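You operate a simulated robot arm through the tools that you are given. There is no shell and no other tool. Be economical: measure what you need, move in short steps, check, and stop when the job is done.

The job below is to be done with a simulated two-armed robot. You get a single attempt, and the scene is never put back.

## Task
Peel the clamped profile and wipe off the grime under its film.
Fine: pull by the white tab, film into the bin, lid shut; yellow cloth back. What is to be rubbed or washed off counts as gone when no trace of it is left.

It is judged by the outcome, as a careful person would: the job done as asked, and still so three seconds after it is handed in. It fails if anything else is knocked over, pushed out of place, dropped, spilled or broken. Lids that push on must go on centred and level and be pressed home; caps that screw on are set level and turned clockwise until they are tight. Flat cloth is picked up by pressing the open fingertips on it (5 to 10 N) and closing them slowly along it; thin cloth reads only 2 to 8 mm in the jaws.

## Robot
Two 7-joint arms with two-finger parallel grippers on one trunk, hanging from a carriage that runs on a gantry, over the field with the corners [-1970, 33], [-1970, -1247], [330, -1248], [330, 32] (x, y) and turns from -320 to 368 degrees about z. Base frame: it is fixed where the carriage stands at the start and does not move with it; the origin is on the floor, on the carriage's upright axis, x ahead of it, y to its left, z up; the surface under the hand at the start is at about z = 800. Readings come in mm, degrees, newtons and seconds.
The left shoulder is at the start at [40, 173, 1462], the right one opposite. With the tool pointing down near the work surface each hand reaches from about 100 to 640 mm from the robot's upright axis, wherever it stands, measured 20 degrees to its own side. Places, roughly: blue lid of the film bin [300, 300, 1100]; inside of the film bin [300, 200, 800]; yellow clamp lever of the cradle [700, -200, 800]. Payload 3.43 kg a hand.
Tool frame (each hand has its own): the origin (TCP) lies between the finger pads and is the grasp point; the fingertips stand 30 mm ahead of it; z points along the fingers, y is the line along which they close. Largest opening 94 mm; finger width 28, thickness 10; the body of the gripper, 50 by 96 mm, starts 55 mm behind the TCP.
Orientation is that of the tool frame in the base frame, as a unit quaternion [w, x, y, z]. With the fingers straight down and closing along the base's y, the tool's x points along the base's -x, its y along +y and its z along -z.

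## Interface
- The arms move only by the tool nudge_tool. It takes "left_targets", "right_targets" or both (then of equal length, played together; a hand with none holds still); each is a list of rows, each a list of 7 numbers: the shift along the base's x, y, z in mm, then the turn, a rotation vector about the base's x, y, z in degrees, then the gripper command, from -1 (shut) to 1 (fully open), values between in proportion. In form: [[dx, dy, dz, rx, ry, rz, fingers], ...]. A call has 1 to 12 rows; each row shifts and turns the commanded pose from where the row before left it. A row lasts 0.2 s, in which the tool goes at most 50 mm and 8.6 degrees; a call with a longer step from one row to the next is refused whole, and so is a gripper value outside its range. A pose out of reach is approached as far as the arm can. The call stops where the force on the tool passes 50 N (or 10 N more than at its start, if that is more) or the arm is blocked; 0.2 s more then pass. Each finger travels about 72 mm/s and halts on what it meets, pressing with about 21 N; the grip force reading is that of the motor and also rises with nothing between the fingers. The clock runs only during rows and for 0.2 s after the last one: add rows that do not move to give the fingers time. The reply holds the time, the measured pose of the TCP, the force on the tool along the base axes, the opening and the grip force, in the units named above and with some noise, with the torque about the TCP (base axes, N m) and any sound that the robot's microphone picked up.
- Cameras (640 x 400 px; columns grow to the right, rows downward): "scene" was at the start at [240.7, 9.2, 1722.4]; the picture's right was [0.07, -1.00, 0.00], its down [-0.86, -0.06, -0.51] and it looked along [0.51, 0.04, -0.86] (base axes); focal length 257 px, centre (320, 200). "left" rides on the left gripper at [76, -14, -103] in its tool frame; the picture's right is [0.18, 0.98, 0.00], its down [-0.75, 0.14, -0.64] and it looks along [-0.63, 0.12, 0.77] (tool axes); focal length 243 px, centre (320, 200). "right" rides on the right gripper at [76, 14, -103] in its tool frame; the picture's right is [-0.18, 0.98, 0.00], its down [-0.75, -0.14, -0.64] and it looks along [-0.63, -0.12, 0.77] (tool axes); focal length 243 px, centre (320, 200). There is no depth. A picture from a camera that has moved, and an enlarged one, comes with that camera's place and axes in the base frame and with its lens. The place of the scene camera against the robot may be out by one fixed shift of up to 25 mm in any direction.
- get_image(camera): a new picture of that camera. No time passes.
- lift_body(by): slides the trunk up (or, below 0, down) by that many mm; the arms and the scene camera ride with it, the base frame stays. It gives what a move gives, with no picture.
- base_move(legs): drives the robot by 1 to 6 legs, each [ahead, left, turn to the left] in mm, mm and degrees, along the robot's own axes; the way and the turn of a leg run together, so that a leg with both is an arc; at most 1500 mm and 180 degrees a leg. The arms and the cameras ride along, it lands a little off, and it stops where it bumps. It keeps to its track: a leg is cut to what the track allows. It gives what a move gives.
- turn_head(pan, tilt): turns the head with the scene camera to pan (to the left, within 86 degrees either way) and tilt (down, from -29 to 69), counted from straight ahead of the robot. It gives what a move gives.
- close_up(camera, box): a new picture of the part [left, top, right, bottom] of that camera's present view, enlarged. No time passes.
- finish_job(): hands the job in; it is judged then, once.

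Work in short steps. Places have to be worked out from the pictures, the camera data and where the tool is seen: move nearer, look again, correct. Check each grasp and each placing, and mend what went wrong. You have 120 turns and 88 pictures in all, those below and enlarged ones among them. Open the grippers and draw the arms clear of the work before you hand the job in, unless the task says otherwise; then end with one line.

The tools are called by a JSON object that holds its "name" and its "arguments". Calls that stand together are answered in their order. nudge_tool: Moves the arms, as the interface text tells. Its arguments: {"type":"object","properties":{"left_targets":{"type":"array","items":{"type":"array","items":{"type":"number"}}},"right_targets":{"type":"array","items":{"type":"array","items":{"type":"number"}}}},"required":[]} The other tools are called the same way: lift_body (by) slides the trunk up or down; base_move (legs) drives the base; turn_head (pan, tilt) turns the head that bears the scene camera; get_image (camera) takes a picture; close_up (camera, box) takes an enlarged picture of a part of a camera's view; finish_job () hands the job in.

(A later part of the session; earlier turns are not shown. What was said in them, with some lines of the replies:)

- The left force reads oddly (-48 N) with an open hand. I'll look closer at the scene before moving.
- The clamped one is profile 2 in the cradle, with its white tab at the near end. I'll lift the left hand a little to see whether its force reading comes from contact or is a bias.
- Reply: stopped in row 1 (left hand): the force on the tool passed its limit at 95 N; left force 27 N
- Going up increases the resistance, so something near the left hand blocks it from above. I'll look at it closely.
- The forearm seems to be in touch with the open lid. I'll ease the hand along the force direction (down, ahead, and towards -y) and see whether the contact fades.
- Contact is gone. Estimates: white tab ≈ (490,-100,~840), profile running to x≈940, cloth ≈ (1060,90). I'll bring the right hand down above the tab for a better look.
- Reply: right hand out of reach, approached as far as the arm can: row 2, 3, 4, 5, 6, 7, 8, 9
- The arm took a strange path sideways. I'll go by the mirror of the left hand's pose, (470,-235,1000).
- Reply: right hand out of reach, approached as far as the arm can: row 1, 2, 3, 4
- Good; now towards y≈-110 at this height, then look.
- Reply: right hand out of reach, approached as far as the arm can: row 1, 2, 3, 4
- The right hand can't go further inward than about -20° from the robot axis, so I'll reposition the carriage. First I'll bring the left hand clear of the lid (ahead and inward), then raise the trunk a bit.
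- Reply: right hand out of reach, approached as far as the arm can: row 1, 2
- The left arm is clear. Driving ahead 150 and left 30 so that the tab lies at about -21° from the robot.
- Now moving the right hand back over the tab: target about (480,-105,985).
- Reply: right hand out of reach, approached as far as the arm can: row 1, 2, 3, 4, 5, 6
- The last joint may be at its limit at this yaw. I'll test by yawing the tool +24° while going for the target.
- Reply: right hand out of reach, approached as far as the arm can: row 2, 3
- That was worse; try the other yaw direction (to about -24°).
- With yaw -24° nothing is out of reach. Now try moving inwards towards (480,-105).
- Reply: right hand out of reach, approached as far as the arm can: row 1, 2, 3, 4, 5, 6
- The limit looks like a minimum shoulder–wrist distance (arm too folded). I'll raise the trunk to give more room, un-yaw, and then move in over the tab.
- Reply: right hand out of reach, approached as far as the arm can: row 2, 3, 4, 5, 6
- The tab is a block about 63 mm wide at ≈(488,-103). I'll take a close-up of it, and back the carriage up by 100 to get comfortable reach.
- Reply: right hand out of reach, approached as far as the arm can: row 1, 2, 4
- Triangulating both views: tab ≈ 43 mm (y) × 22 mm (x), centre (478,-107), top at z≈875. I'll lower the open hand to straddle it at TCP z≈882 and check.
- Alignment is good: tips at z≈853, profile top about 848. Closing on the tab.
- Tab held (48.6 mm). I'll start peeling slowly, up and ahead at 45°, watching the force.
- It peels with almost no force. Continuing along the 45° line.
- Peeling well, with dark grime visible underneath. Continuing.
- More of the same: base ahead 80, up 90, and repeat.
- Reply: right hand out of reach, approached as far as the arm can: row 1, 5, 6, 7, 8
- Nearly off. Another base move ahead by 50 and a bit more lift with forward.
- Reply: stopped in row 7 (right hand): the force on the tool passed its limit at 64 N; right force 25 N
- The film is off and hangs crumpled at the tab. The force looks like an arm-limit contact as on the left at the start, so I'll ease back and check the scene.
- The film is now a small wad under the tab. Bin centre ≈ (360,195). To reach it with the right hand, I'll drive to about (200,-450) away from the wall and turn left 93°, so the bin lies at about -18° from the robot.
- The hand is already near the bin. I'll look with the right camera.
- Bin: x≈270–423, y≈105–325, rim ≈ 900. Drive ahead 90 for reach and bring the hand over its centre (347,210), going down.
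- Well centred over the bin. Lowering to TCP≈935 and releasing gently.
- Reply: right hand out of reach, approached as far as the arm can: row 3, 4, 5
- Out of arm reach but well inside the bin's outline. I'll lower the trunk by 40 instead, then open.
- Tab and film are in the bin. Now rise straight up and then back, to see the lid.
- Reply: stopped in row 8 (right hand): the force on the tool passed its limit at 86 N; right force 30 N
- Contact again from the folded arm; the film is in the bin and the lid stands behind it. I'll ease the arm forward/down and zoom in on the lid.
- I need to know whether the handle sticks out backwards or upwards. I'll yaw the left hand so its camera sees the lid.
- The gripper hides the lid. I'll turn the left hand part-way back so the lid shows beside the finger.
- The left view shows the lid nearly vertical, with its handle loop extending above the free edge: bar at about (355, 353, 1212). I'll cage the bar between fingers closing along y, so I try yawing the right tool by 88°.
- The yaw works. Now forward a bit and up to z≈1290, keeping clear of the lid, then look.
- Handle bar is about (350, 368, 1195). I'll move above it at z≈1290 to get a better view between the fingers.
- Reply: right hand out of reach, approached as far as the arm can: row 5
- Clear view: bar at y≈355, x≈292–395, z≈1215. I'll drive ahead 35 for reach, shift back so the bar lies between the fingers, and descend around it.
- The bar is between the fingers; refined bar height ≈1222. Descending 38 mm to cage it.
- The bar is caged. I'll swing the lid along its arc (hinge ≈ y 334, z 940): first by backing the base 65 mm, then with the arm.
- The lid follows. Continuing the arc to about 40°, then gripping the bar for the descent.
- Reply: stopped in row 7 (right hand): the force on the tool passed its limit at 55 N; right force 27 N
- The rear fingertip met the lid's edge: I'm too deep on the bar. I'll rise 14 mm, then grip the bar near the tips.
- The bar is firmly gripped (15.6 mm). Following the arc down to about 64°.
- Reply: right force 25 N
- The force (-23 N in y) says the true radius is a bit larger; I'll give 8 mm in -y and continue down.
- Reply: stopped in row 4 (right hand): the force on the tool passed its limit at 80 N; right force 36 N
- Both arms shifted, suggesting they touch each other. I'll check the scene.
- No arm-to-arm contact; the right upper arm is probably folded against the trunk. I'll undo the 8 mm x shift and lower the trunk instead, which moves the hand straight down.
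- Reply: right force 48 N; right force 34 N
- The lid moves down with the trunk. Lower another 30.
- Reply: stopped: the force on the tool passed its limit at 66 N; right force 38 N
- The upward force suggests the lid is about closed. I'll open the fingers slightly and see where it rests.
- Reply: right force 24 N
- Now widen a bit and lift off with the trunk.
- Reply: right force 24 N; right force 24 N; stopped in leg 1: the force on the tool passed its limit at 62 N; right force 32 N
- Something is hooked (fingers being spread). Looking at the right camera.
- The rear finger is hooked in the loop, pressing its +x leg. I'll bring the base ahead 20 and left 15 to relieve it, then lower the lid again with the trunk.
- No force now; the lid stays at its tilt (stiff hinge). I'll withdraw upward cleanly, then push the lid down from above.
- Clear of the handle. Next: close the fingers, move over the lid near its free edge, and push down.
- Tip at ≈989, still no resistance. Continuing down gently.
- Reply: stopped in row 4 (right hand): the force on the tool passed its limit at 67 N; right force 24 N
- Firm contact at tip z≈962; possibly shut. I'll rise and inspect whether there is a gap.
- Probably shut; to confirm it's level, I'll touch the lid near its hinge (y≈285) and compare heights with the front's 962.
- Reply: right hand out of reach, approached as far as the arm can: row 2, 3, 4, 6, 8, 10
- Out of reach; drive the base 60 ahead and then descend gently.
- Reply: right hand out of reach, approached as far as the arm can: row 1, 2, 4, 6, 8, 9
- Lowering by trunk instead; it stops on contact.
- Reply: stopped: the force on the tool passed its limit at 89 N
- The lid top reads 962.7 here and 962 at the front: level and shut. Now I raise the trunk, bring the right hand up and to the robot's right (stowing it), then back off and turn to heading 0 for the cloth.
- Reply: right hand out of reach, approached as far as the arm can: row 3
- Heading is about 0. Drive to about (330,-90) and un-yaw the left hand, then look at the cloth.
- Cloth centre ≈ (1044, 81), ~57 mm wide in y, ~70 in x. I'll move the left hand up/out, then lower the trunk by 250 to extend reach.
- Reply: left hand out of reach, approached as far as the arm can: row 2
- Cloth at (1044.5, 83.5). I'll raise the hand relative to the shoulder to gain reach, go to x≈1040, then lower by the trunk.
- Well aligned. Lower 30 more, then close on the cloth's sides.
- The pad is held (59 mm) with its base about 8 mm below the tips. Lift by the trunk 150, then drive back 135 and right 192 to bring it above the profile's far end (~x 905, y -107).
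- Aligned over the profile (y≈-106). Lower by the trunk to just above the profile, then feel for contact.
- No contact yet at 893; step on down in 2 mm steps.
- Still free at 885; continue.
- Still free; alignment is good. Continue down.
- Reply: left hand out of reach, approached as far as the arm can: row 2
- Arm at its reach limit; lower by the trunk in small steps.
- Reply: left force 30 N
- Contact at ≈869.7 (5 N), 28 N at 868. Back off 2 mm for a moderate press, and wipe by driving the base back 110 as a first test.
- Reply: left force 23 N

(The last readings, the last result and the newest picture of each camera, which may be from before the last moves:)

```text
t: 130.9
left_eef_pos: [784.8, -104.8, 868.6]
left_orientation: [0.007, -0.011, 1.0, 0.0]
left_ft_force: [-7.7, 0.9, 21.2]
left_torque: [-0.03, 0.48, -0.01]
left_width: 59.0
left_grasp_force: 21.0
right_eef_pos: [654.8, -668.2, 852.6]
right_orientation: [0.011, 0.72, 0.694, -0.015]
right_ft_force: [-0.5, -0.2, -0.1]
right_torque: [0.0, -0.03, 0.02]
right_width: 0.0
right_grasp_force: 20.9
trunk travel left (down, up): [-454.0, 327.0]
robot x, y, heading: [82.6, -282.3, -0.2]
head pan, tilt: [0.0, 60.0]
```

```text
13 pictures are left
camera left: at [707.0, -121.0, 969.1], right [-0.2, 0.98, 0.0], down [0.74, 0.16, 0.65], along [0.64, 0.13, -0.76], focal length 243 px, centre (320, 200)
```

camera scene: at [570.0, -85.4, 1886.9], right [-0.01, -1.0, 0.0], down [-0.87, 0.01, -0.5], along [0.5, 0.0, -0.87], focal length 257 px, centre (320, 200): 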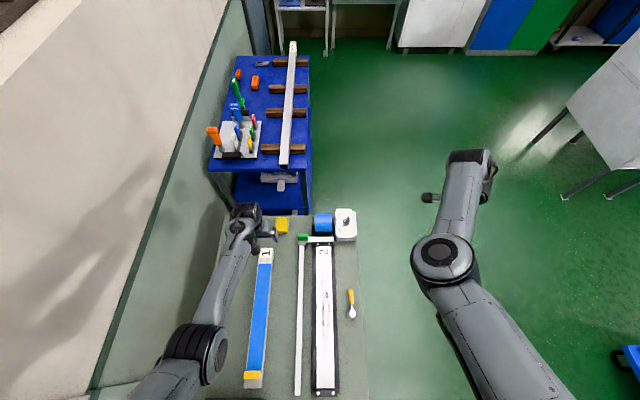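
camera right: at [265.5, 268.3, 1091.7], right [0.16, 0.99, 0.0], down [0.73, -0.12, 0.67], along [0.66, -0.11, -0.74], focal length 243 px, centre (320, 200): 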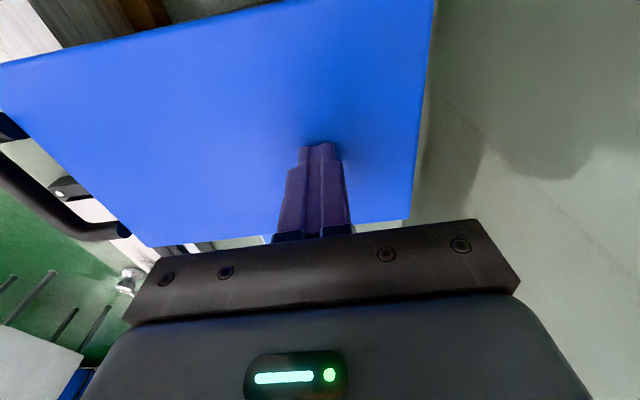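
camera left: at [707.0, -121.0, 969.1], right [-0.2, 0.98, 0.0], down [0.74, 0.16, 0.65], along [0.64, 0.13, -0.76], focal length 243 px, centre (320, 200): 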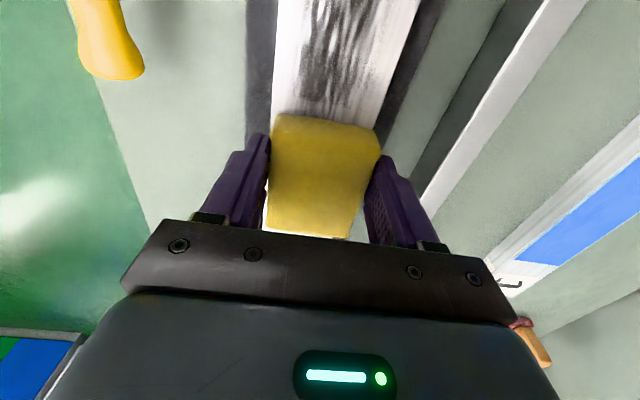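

Works smoothly (~20 N). Continue the stroke to x≈478, then return to x≈895, with repeats.

{"name": "base_move", "arguments": {"legs": [[-307, 0, 0]]}}

{"name": "base_move", "arguments": {"legs": [[410, 0, 0]]}}

{"name": "base_move", "arguments": {"legs": [[-250, 0, 0]]}}

```text
t: 133.0
left_eef_pos: [475.6, -103.0, 869.0]
left_orientation: [0.008, -0.012, 1.0, 0.0]
left_ft_force: [-0.5, 0.2, 7.7]
left_torque: [0.03, 0.02, -0.03]
left_width: 59.2
left_grasp_force: 21.0
right_eef_pos: [348.8, -665.8, 853.4]
right_orientation: [0.012, 0.719, 0.695, -0.015]
right_ft_force: [0.4, 0.5, -0.3]
right_torque: [0.0, 0.0, -0.02]
right_width: 0.0
right_grasp_force: 21.2
trunk travel left (down, up): [-454.0, 327.0]
robot x, y, heading: [-217.9, -284.8, 0.2]
head pan, tilt: [0.0, 60.0]
```

```text
t: 135.6
left_eef_pos: [886.8, -97.9, 868.7]
left_orientation: [0.008, -0.015, 1.0, 0.0]
left_ft_force: [-1.4, -0.2, 5.1]
left_torque: [0.0, -0.01, 0.02]
left_width: 59.3
left_grasp_force: 20.5
right_eef_pos: [763.1, -662.2, 853.1]
right_orientation: [0.012, 0.716, 0.698, -0.015]
right_ft_force: [-0.2, -1.4, 0.0]
right_torque: [0.03, -0.01, 0.01]
right_width: 0.0
right_grasp_force: 21.1
trunk travel left (down, up): [-454.0, 327.0]
robot x, y, heading: [193.7, -276.7, 0.9]
head pan, tilt: [0.0, 60.0]
```

```text
t: 137.4
left_eef_pos: [636.3, -99.8, 868.0]
left_orientation: [0.007, -0.014, 1.0, 0.0]
left_ft_force: [1.3, 0.4, 5.0]
left_torque: [0.0, -0.03, 0.0]
left_width: 59.2
left_grasp_force: 20.7
right_eef_pos: [511.2, -664.5, 852.7]
right_orientation: [0.013, 0.717, 0.696, -0.015]
right_ft_force: [-0.5, 0.0, 0.2]
right_torque: [0.0, 0.0, -0.03]
right_width: 0.1
right_grasp_force: 21.4
trunk travel left (down, up): [-454.0, 327.0]
robot x, y, heading: [-63.6, -283.6, 0.6]
head pan, tilt: [0.0, 60.0]
```

Now look at the profile's state with the scene camera.

{"name": "close_up", "arguments": {"camera": "scene", "box": [100, 60, 420, 260]}}

```text
2.00 times, centred on (260, 160) of scene
camera zoom: at [179.2, -276.6, 1561.0], right [0.01, -1.0, 0.0], down [-0.87, -0.01, -0.5], along [0.5, 0.0, -0.87], focal length 514 px, centre (440, 280)
```

zoom: 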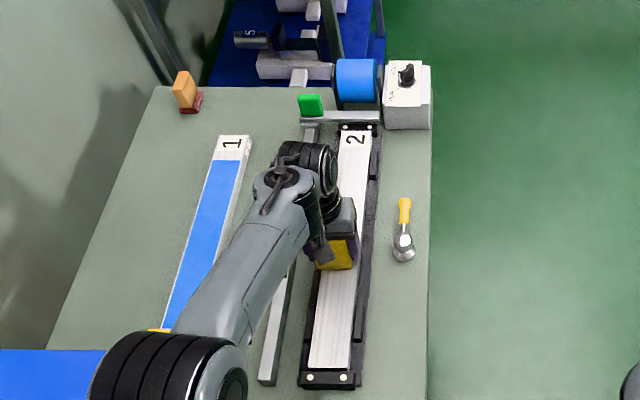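

Looks clean so far. I'll finish with edge passes: to x≈480 at y≈-100, then shift to y≈-112 and wipe the whole length back.

{"name": "base_move", "arguments": {"legs": [[-156, 0, -0.6]]}}

{"name": "nudge_tool", "arguments": {"left_targets": [[0, -5, -0.3, 0, 0, 0, -1], [0, -6, -0.3, 0, 0, 0, -1]]}}

{"name": "base_move", "arguments": {"legs": [[412, 0, 0]]}}

```text
t: 138.8
left_eef_pos: [483.6, -107.0, 867.9]
left_orientation: [0.007, -0.009, 1.0, 0.0]
left_ft_force: [1.3, 0.7, 4.1]
left_torque: [0.01, -0.01, -0.01]
left_width: 59.0
left_grasp_force: 20.8
right_eef_pos: [353.4, -670.0, 853.2]
right_orientation: [0.012, 0.721, 0.693, -0.015]
right_ft_force: [-0.3, 0.4, 0.6]
right_torque: [-0.01, -0.03, -0.03]
right_width: 0.0
right_grasp_force: 20.7
trunk travel left (down, up): [-454.0, 327.0]
robot x, y, heading: [-217.1, -280.0, -0.1]
head pan, tilt: [0.0, 60.0]
```

```text
t: 139.4
left_eef_pos: [483.8, -117.9, 868.1]
left_orientation: [0.008, -0.009, 1.0, 0.0]
left_ft_force: [0.3, 0.9, 2.7]
left_torque: [0.04, 0.1, -0.01]
left_width: 58.8
left_grasp_force: 21.3
right_eef_pos: [352.5, -671.1, 852.6]
right_orientation: [0.013, 0.721, 0.693, -0.015]
right_ft_force: [1.1, 0.2, 1.1]
right_torque: [-0.02, -0.02, -0.02]
right_width: 0.0
right_grasp_force: 21.3
trunk travel left (down, up): [-454.0, 327.0]
robot x, y, heading: [-212.4, -282.8, -0.2]
head pan, tilt: [0.0, 60.0]
```

```text
t: 141.9
left_eef_pos: [893.9, -118.0, 866.9]
left_orientation: [0.008, -0.01, 1.0, 0.0]
left_ft_force: [0.3, 0.3, 5.0]
left_torque: [-0.01, 0.0, -0.03]
left_width: 59.1
left_grasp_force: 21.2
right_eef_pos: [765.2, -669.8, 851.9]
right_orientation: [0.013, 0.72, 0.694, -0.015]
right_ft_force: [-0.4, -0.3, 0.5]
right_torque: [0.03, 0.04, 0.01]
right_width: 0.0
right_grasp_force: 20.9
trunk travel left (down, up): [-454.0, 327.0]
robot x, y, heading: [199.6, -286.9, -0.2]
head pan, tilt: [0.0, 60.0]
```

Lift off, and move left (towards the cloth's place); then inspect the profile.

{"name": "lift_body", "arguments": {"by": 120}}

{"name": "base_move", "arguments": {"legs": [[0, 195, 0]]}}

{"name": "close_up", "arguments": {"camera": "scene", "box": [250, 80, 430, 400]}}

```text
t: 143.4
left_eef_pos: [891.9, -117.3, 986.0]
left_orientation: [0.007, -0.009, 1.0, 0.0]
left_ft_force: [0.7, -0.4, -0.5]
left_torque: [0.01, -0.01, -0.01]
left_width: 58.8
left_grasp_force: 21.0
right_eef_pos: [763.3, -670.4, 972.2]
right_orientation: [0.012, 0.72, 0.694, -0.015]
right_ft_force: [0.0, -0.1, 0.1]
right_torque: [0.02, -0.01, 0.0]
right_width: 0.1
right_grasp_force: 21.0
trunk travel left (down, up): [-574.0, 207.0]
robot x, y, heading: [195.8, -281.9, 0.0]
head pan, tilt: [0.0, 60.0]
```

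```text
t: 145.0
left_eef_pos: [895.2, 76.5, 987.4]
left_orientation: [0.007, -0.009, 1.0, 0.0]
left_ft_force: [-0.4, 1.4, -0.5]
left_torque: [-0.04, 0.01, 0.01]
left_width: 59.1
left_grasp_force: 21.2
right_eef_pos: [764.5, -476.0, 973.4]
right_orientation: [0.011, 0.721, 0.693, -0.015]
right_ft_force: [-1.0, 0.8, -0.9]
right_torque: [-0.03, 0.02, 0.02]
right_width: 0.0
right_grasp_force: 21.0
trunk travel left (down, up): [-574.0, 207.0]
robot x, y, heading: [198.8, -92.1, 0.1]
head pan, tilt: [0.0, 60.0]
```

```text
1.25 times, centred on (340, 240) of scene
camera zoom: at [436.5, -84.3, 1680.9], right [0.0, -1.0, 0.0], down [-0.87, 0.0, -0.5], along [0.5, 0.0, -0.87], focal length 321 px, centre (295, 150)
```

zoom: 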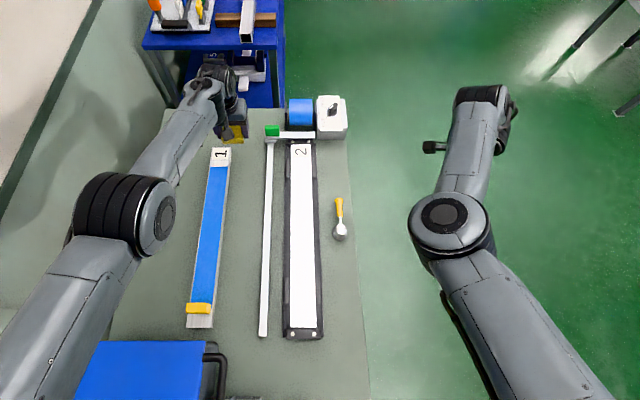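

{"name": "close_up", "arguments": {"camera": "scene", "box": [300, 185, 360, 270]}}

{"name": "close_up", "arguments": {"camera": "scene", "box": [300, 265, 360, 350]}}

```text
4.71 times, centred on (330, 228) of scene
camera zoom: at [436.5, -84.3, 1680.9], right [0.0, -1.0, 0.0], down [-0.87, 0.0, -0.5], along [0.5, 0.0, -0.87], focal length 1210 px, centre (273, 71)
```

zoom: 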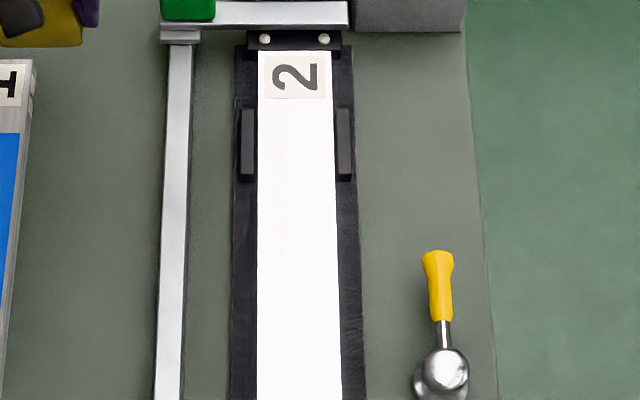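

```text
4.71 times, centred on (330, 308) of scene
camera zoom: at [436.5, -84.3, 1680.9], right [0.0, -1.0, 0.0], down [-0.87, 0.0, -0.5], along [0.5, 0.0, -0.87], focal length 1210 px, centre (273, -306)
```

zoom: 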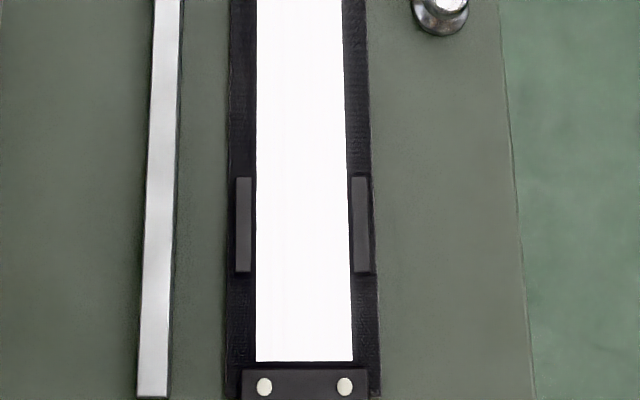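

The profile is spotless. Returning the cloth: drive ahead 131 and restore the arm shape (+11, +y to 85, +30 in z), then lower.

{"name": "base_move", "arguments": {"legs": [[131, 5, 0]]}}

{"name": "nudge_tool", "arguments": {"left_targets": [[0, 1, 15, 0, 0, 0, -1], [4, 1, 15, 0, 0, 0, -1], [5, 1, 0, 0, 0, 0, -1], [0, 0, 0, 0, 0, 0, -1]]}}

```text
t: 146.3
left_eef_pos: [1023.6, 79.2, 987.8]
left_orientation: [0.008, -0.009, 1.0, 0.001]
left_ft_force: [0.0, -0.3, -0.3]
left_torque: [-0.01, 0.02, 0.02]
left_width: 59.3
left_grasp_force: 20.9
right_eef_pos: [891.8, -472.1, 974.4]
right_orientation: [0.012, 0.721, 0.693, -0.014]
right_ft_force: [0.0, 0.3, 0.7]
right_torque: [-0.02, 0.03, 0.02]
right_width: 0.2
right_grasp_force: 21.0
trunk travel left (down, up): [-574.0, 207.0]
robot x, y, heading: [325.6, -81.2, -0.2]
head pan, tilt: [0.0, 60.0]
```

```text
t: 147.3
left_eef_pos: [1029.4, 82.9, 1018.3]
left_orientation: [0.007, -0.007, 1.0, -0.001]
left_ft_force: [-0.3, -0.3, -0.2]
left_torque: [0.0, 0.01, -0.01]
left_width: 59.0
left_grasp_force: 20.9
right_eef_pos: [890.9, -472.3, 973.1]
right_orientation: [0.012, 0.721, 0.693, -0.015]
right_ft_force: [0.5, -0.5, -0.7]
right_torque: [0.0, 0.01, -0.01]
right_width: 0.1
right_grasp_force: 20.8
trunk travel left (down, up): [-574.0, 207.0]
robot x, y, heading: [322.7, -80.5, -0.1]
head pan, tilt: [0.0, 60.0]
```

Need about 8 mm more in x and 2 in y; nudge, then lower 165 by the trunk.

{"name": "nudge_tool", "arguments": {"left_targets": [[3, 1, 8, 0, 0, 0, -1], [5, 1, 8, 0, 0, 0, -1], [0, 0, 0, 0, 0, 0, -1]]}}

{"name": "lift_body", "arguments": {"by": -184}}

{"name": "get_image", "arguments": {"camera": "left"}}

```text
t: 148.1
left_eef_pos: [1037.5, 84.0, 1033.8]
left_orientation: [0.008, -0.008, 1.0, 0.0]
left_ft_force: [0.4, -0.3, 0.0]
left_torque: [0.0, 0.03, 0.01]
left_width: 59.2
left_grasp_force: 20.9
right_eef_pos: [892.1, -472.1, 973.7]
right_orientation: [0.012, 0.721, 0.693, -0.014]
right_ft_force: [1.0, 0.6, -0.2]
right_torque: [-0.05, -0.01, 0.01]
right_width: 0.0
right_grasp_force: 20.7
trunk travel left (down, up): [-574.0, 207.0]
robot x, y, heading: [325.1, -85.8, -0.2]
head pan, tilt: [0.0, 60.0]
```

```text
t: 150.1
left_eef_pos: [1037.8, 83.5, 850.3]
left_orientation: [0.008, -0.007, 1.0, -0.001]
left_ft_force: [-0.3, 1.3, -0.9]
left_torque: [0.0, 0.0, -0.02]
left_width: 59.1
left_grasp_force: 21.0
right_eef_pos: [891.0, -471.6, 789.8]
right_orientation: [0.012, 0.72, 0.693, -0.016]
right_ft_force: [-0.6, 0.5, -0.6]
right_torque: [-0.02, -0.03, 0.02]
right_width: 0.0
right_grasp_force: 21.1
trunk travel left (down, up): [-390.0, 391.0]
robot x, y, heading: [322.7, -85.6, -0.2]
head pan, tilt: [0.0, 60.0]
```

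```text
8 pictures are left
camera left: at [960.5, 68.4, 951.3], right [-0.2, 0.98, 0.0], down [0.74, 0.15, 0.65], along [0.64, 0.13, -0.76], focal length 243 px, centre (320, 200)
```

left: 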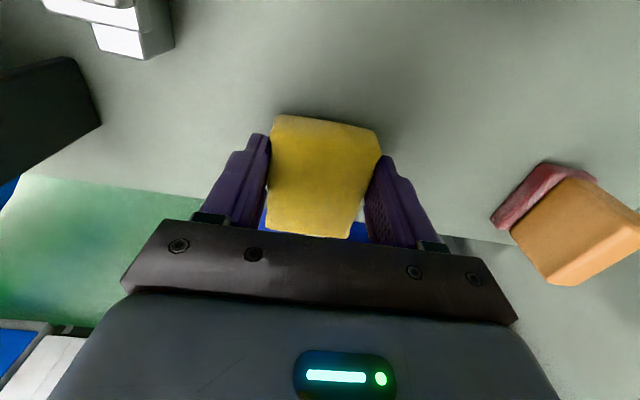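

Right over its place. Lower the last 12 mm and release.

{"name": "lift_body", "arguments": {"by": -11}}

{"name": "lift_body", "arguments": {"by": -1.5}}

{"name": "nudge_tool", "arguments": {"left_targets": [[0, 0, 0, 0, 0, 0, 0.4], [0, 0, 0, 0, 0, 0, 0.7], [0, 0, 0, 0, 0, 0, 0.9], [0, 0, 0, 0, 0, 0, 0.9]]}}

{"name": "lift_body", "arguments": {"by": 150}}

{"name": "get_image", "arguments": {"camera": "left"}}

```text
t: 150.7
left_eef_pos: [1038.7, 85.1, 840.0]
left_orientation: [0.008, -0.008, 1.0, 0.0]
left_ft_force: [0.3, -1.1, -0.6]
left_torque: [0.01, 0.03, 0.02]
left_width: 59.1
left_grasp_force: 20.8
right_eef_pos: [890.5, -472.1, 778.7]
right_orientation: [0.012, 0.721, 0.693, -0.015]
right_ft_force: [-0.6, 1.0, -0.2]
right_torque: [0.01, 0.03, 0.0]
right_width: 0.0
right_grasp_force: 21.3
trunk travel left (down, up): [-379.0, 402.0]
robot x, y, heading: [324.8, -83.3, -0.1]
head pan, tilt: [0.0, 60.0]
```

```text
t: 151.2
left_eef_pos: [1038.4, 83.4, 837.6]
left_orientation: [0.008, -0.008, 1.0, -0.001]
left_ft_force: [1.1, 0.1, -0.5]
left_torque: [0.01, 0.01, -0.04]
left_width: 59.1
left_grasp_force: 21.0
right_eef_pos: [892.1, -471.9, 776.0]
right_orientation: [0.013, 0.721, 0.692, -0.015]
right_ft_force: [0.1, -0.5, 0.3]
right_torque: [-0.01, 0.01, 0.0]
right_width: 0.0
right_grasp_force: 21.2
trunk travel left (down, up): [-378.0, 403.0]
robot x, y, heading: [326.6, -85.1, -0.1]
head pan, tilt: [0.0, 60.0]
```

```text
t: 152.2
left_eef_pos: [1037.8, 83.4, 838.4]
left_orientation: [0.007, -0.008, 1.0, 0.0]
left_ft_force: [0.3, -0.4, 0.0]
left_torque: [-0.01, -0.01, 0.01]
left_width: 88.9
left_grasp_force: 0.2
right_eef_pos: [891.1, -471.6, 776.3]
right_orientation: [0.011, 0.721, 0.692, -0.015]
right_ft_force: [1.4, 0.2, 0.3]
right_torque: [-0.03, -0.02, 0.02]
right_width: 0.1
right_grasp_force: 20.8
trunk travel left (down, up): [-378.0, 403.0]
robot x, y, heading: [326.8, -81.4, -0.3]
head pan, tilt: [0.0, 60.0]
```

```text
t: 154.0
left_eef_pos: [1036.7, 84.0, 987.8]
left_orientation: [0.008, -0.009, 1.0, 0.0]
left_ft_force: [0.5, 0.6, 0.0]
left_torque: [0.02, 0.02, -0.01]
left_width: 89.1
left_grasp_force: 0.0
right_eef_pos: [890.4, -471.9, 926.0]
right_orientation: [0.011, 0.721, 0.692, -0.015]
right_ft_force: [0.2, -0.3, -0.3]
right_torque: [0.0, 0.01, 0.0]
right_width: 0.0
right_grasp_force: 21.1
trunk travel left (down, up): [-528.0, 253.0]
robot x, y, heading: [325.9, -84.2, 0.0]
head pan, tilt: [0.0, 60.0]
```

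```text
7 pictures are left
camera left: at [960.2, 68.5, 1088.4], right [-0.2, 0.98, 0.0], down [0.74, 0.15, 0.65], along [0.64, 0.13, -0.76], focal length 243 px, centre (320, 200)
```

left: 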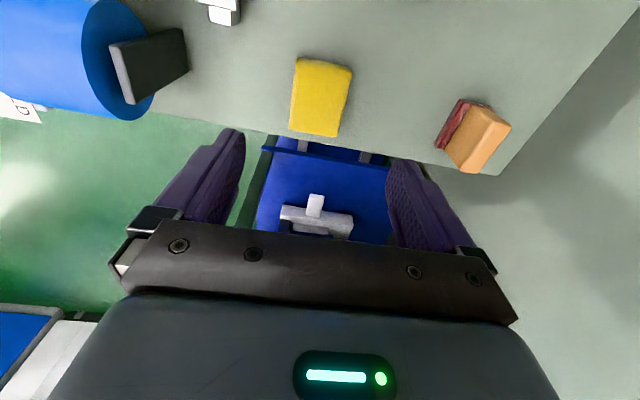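

Cloth is back in place. Raise the trunk, open the right gripper, back away, and check the lid.

{"name": "lift_body", "arguments": {"by": 220}}

{"name": "nudge_tool", "arguments": {"right_targets": [[0, 0, 0, 0, 0, 0, 0], [0, 0, 0, 0, 0, 0, 1], [0, 0, 0, 0, 0, 0, 1]]}}

{"name": "base_move", "arguments": {"legs": [[0, -450, 0], [-450, 0, 0]]}}

{"name": "turn_head", "arguments": {"pan": 40, "tilt": 45}}

{"name": "get_image", "arguments": {"camera": "scene"}}

```text
t: 156.3
left_eef_pos: [1037.1, 83.9, 1208.8]
left_orientation: [0.008, -0.008, 1.0, -0.001]
left_ft_force: [-0.9, 0.0, -0.7]
left_torque: [-0.02, 0.02, 0.01]
left_width: 89.3
left_grasp_force: 0.1
right_eef_pos: [890.0, -472.0, 1147.5]
right_orientation: [0.012, 0.721, 0.693, -0.016]
right_ft_force: [0.0, -0.2, 0.3]
right_torque: [0.03, -0.02, 0.01]
right_width: 0.1
right_grasp_force: 20.7
trunk travel left (down, up): [-748.0, 33.0]
robot x, y, heading: [324.4, -87.2, -0.3]
head pan, tilt: [0.0, 60.0]
```

```text
t: 157.1
left_eef_pos: [1038.0, 84.8, 1208.3]
left_orientation: [0.009, -0.007, 1.0, -0.001]
left_ft_force: [-0.5, 0.4, 0.7]
left_torque: [0.0, 0.0, -0.04]
left_width: 89.0
left_grasp_force: 0.1
right_eef_pos: [891.2, -471.9, 1146.0]
right_orientation: [0.012, 0.721, 0.693, -0.015]
right_ft_force: [0.2, -0.4, -0.3]
right_torque: [-0.01, 0.03, 0.0]
right_width: 94.2
right_grasp_force: 0.1
trunk travel left (down, up): [-748.0, 33.0]
robot x, y, heading: [325.9, -88.0, -0.3]
head pan, tilt: [0.0, 60.0]
```

```text
t: 162.1
left_eef_pos: [592.7, -359.6, 1207.9]
left_orientation: [0.007, -0.01, 1.0, -0.001]
left_ft_force: [0.8, 0.3, -0.5]
left_torque: [0.05, 0.03, 0.0]
left_width: 89.4
left_grasp_force: 0.1
right_eef_pos: [447.1, -915.6, 1146.2]
right_orientation: [0.012, 0.721, 0.693, -0.015]
right_ft_force: [-0.3, 0.2, 0.1]
right_torque: [-0.02, 0.0, 0.0]
right_width: 93.9
right_grasp_force: 0.1
trunk travel left (down, up): [-748.0, 33.0]
robot x, y, heading: [-120.3, -530.1, -0.2]
head pan, tilt: [0.0, 60.0]
```

```text
t: 163.2
left_eef_pos: [593.0, -359.6, 1207.8]
left_orientation: [0.008, -0.008, 1.0, 0.0]
left_ft_force: [0.8, 0.9, -0.7]
left_torque: [0.02, 0.02, -0.01]
left_width: 89.3
left_grasp_force: 0.0
right_eef_pos: [446.5, -915.2, 1146.8]
right_orientation: [0.012, 0.72, 0.693, -0.015]
right_ft_force: [-0.4, -0.1, -0.6]
right_torque: [0.03, 0.0, 0.0]
right_width: 94.0
right_grasp_force: 0.0
trunk travel left (down, up): [-748.0, 33.0]
robot x, y, heading: [-119.2, -525.3, -0.3]
head pan, tilt: [40.0, 45.0]
```

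```text
6 pictures are left
camera scene: at [114.7, -472.6, 1873.9], right [0.64, -0.77, 0.0], down [-0.54, -0.45, -0.71], along [0.54, 0.45, -0.71], focal length 257 px, centre (320, 200)
```

scene: 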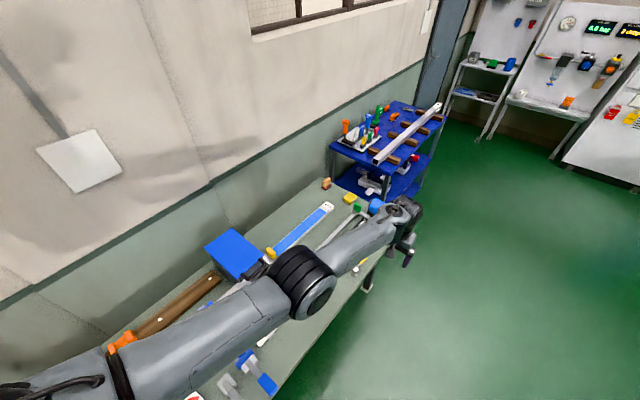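

Zooming on the bin and lid.

{"name": "close_up", "arguments": {"camera": "scene", "box": [190, 215, 290, 295]}}

```text
5.00 times, centred on (240, 255) of scene
camera zoom: at [114.7, -472.6, 1873.9], right [0.64, -0.77, 0.0], down [-0.54, -0.45, -0.71], along [0.54, 0.45, -0.71], focal length 1286 px, centre (720, -75)
```

zoom: 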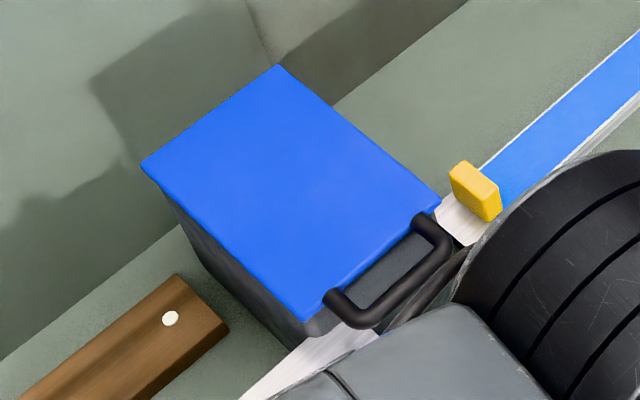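

The lid lies flat and flush on the bin, the profile is clean, the cloth is back, and the arms are clear with open grippers. Handing in.

{"name": "finish_job", "arguments": {}}

```text
The job is handed in.
```

The film is off the clamped profile and in the bin, the lid is shut and level, no grime shows on the profile in the close-up pictures, and the yellow cloth is back in its place.
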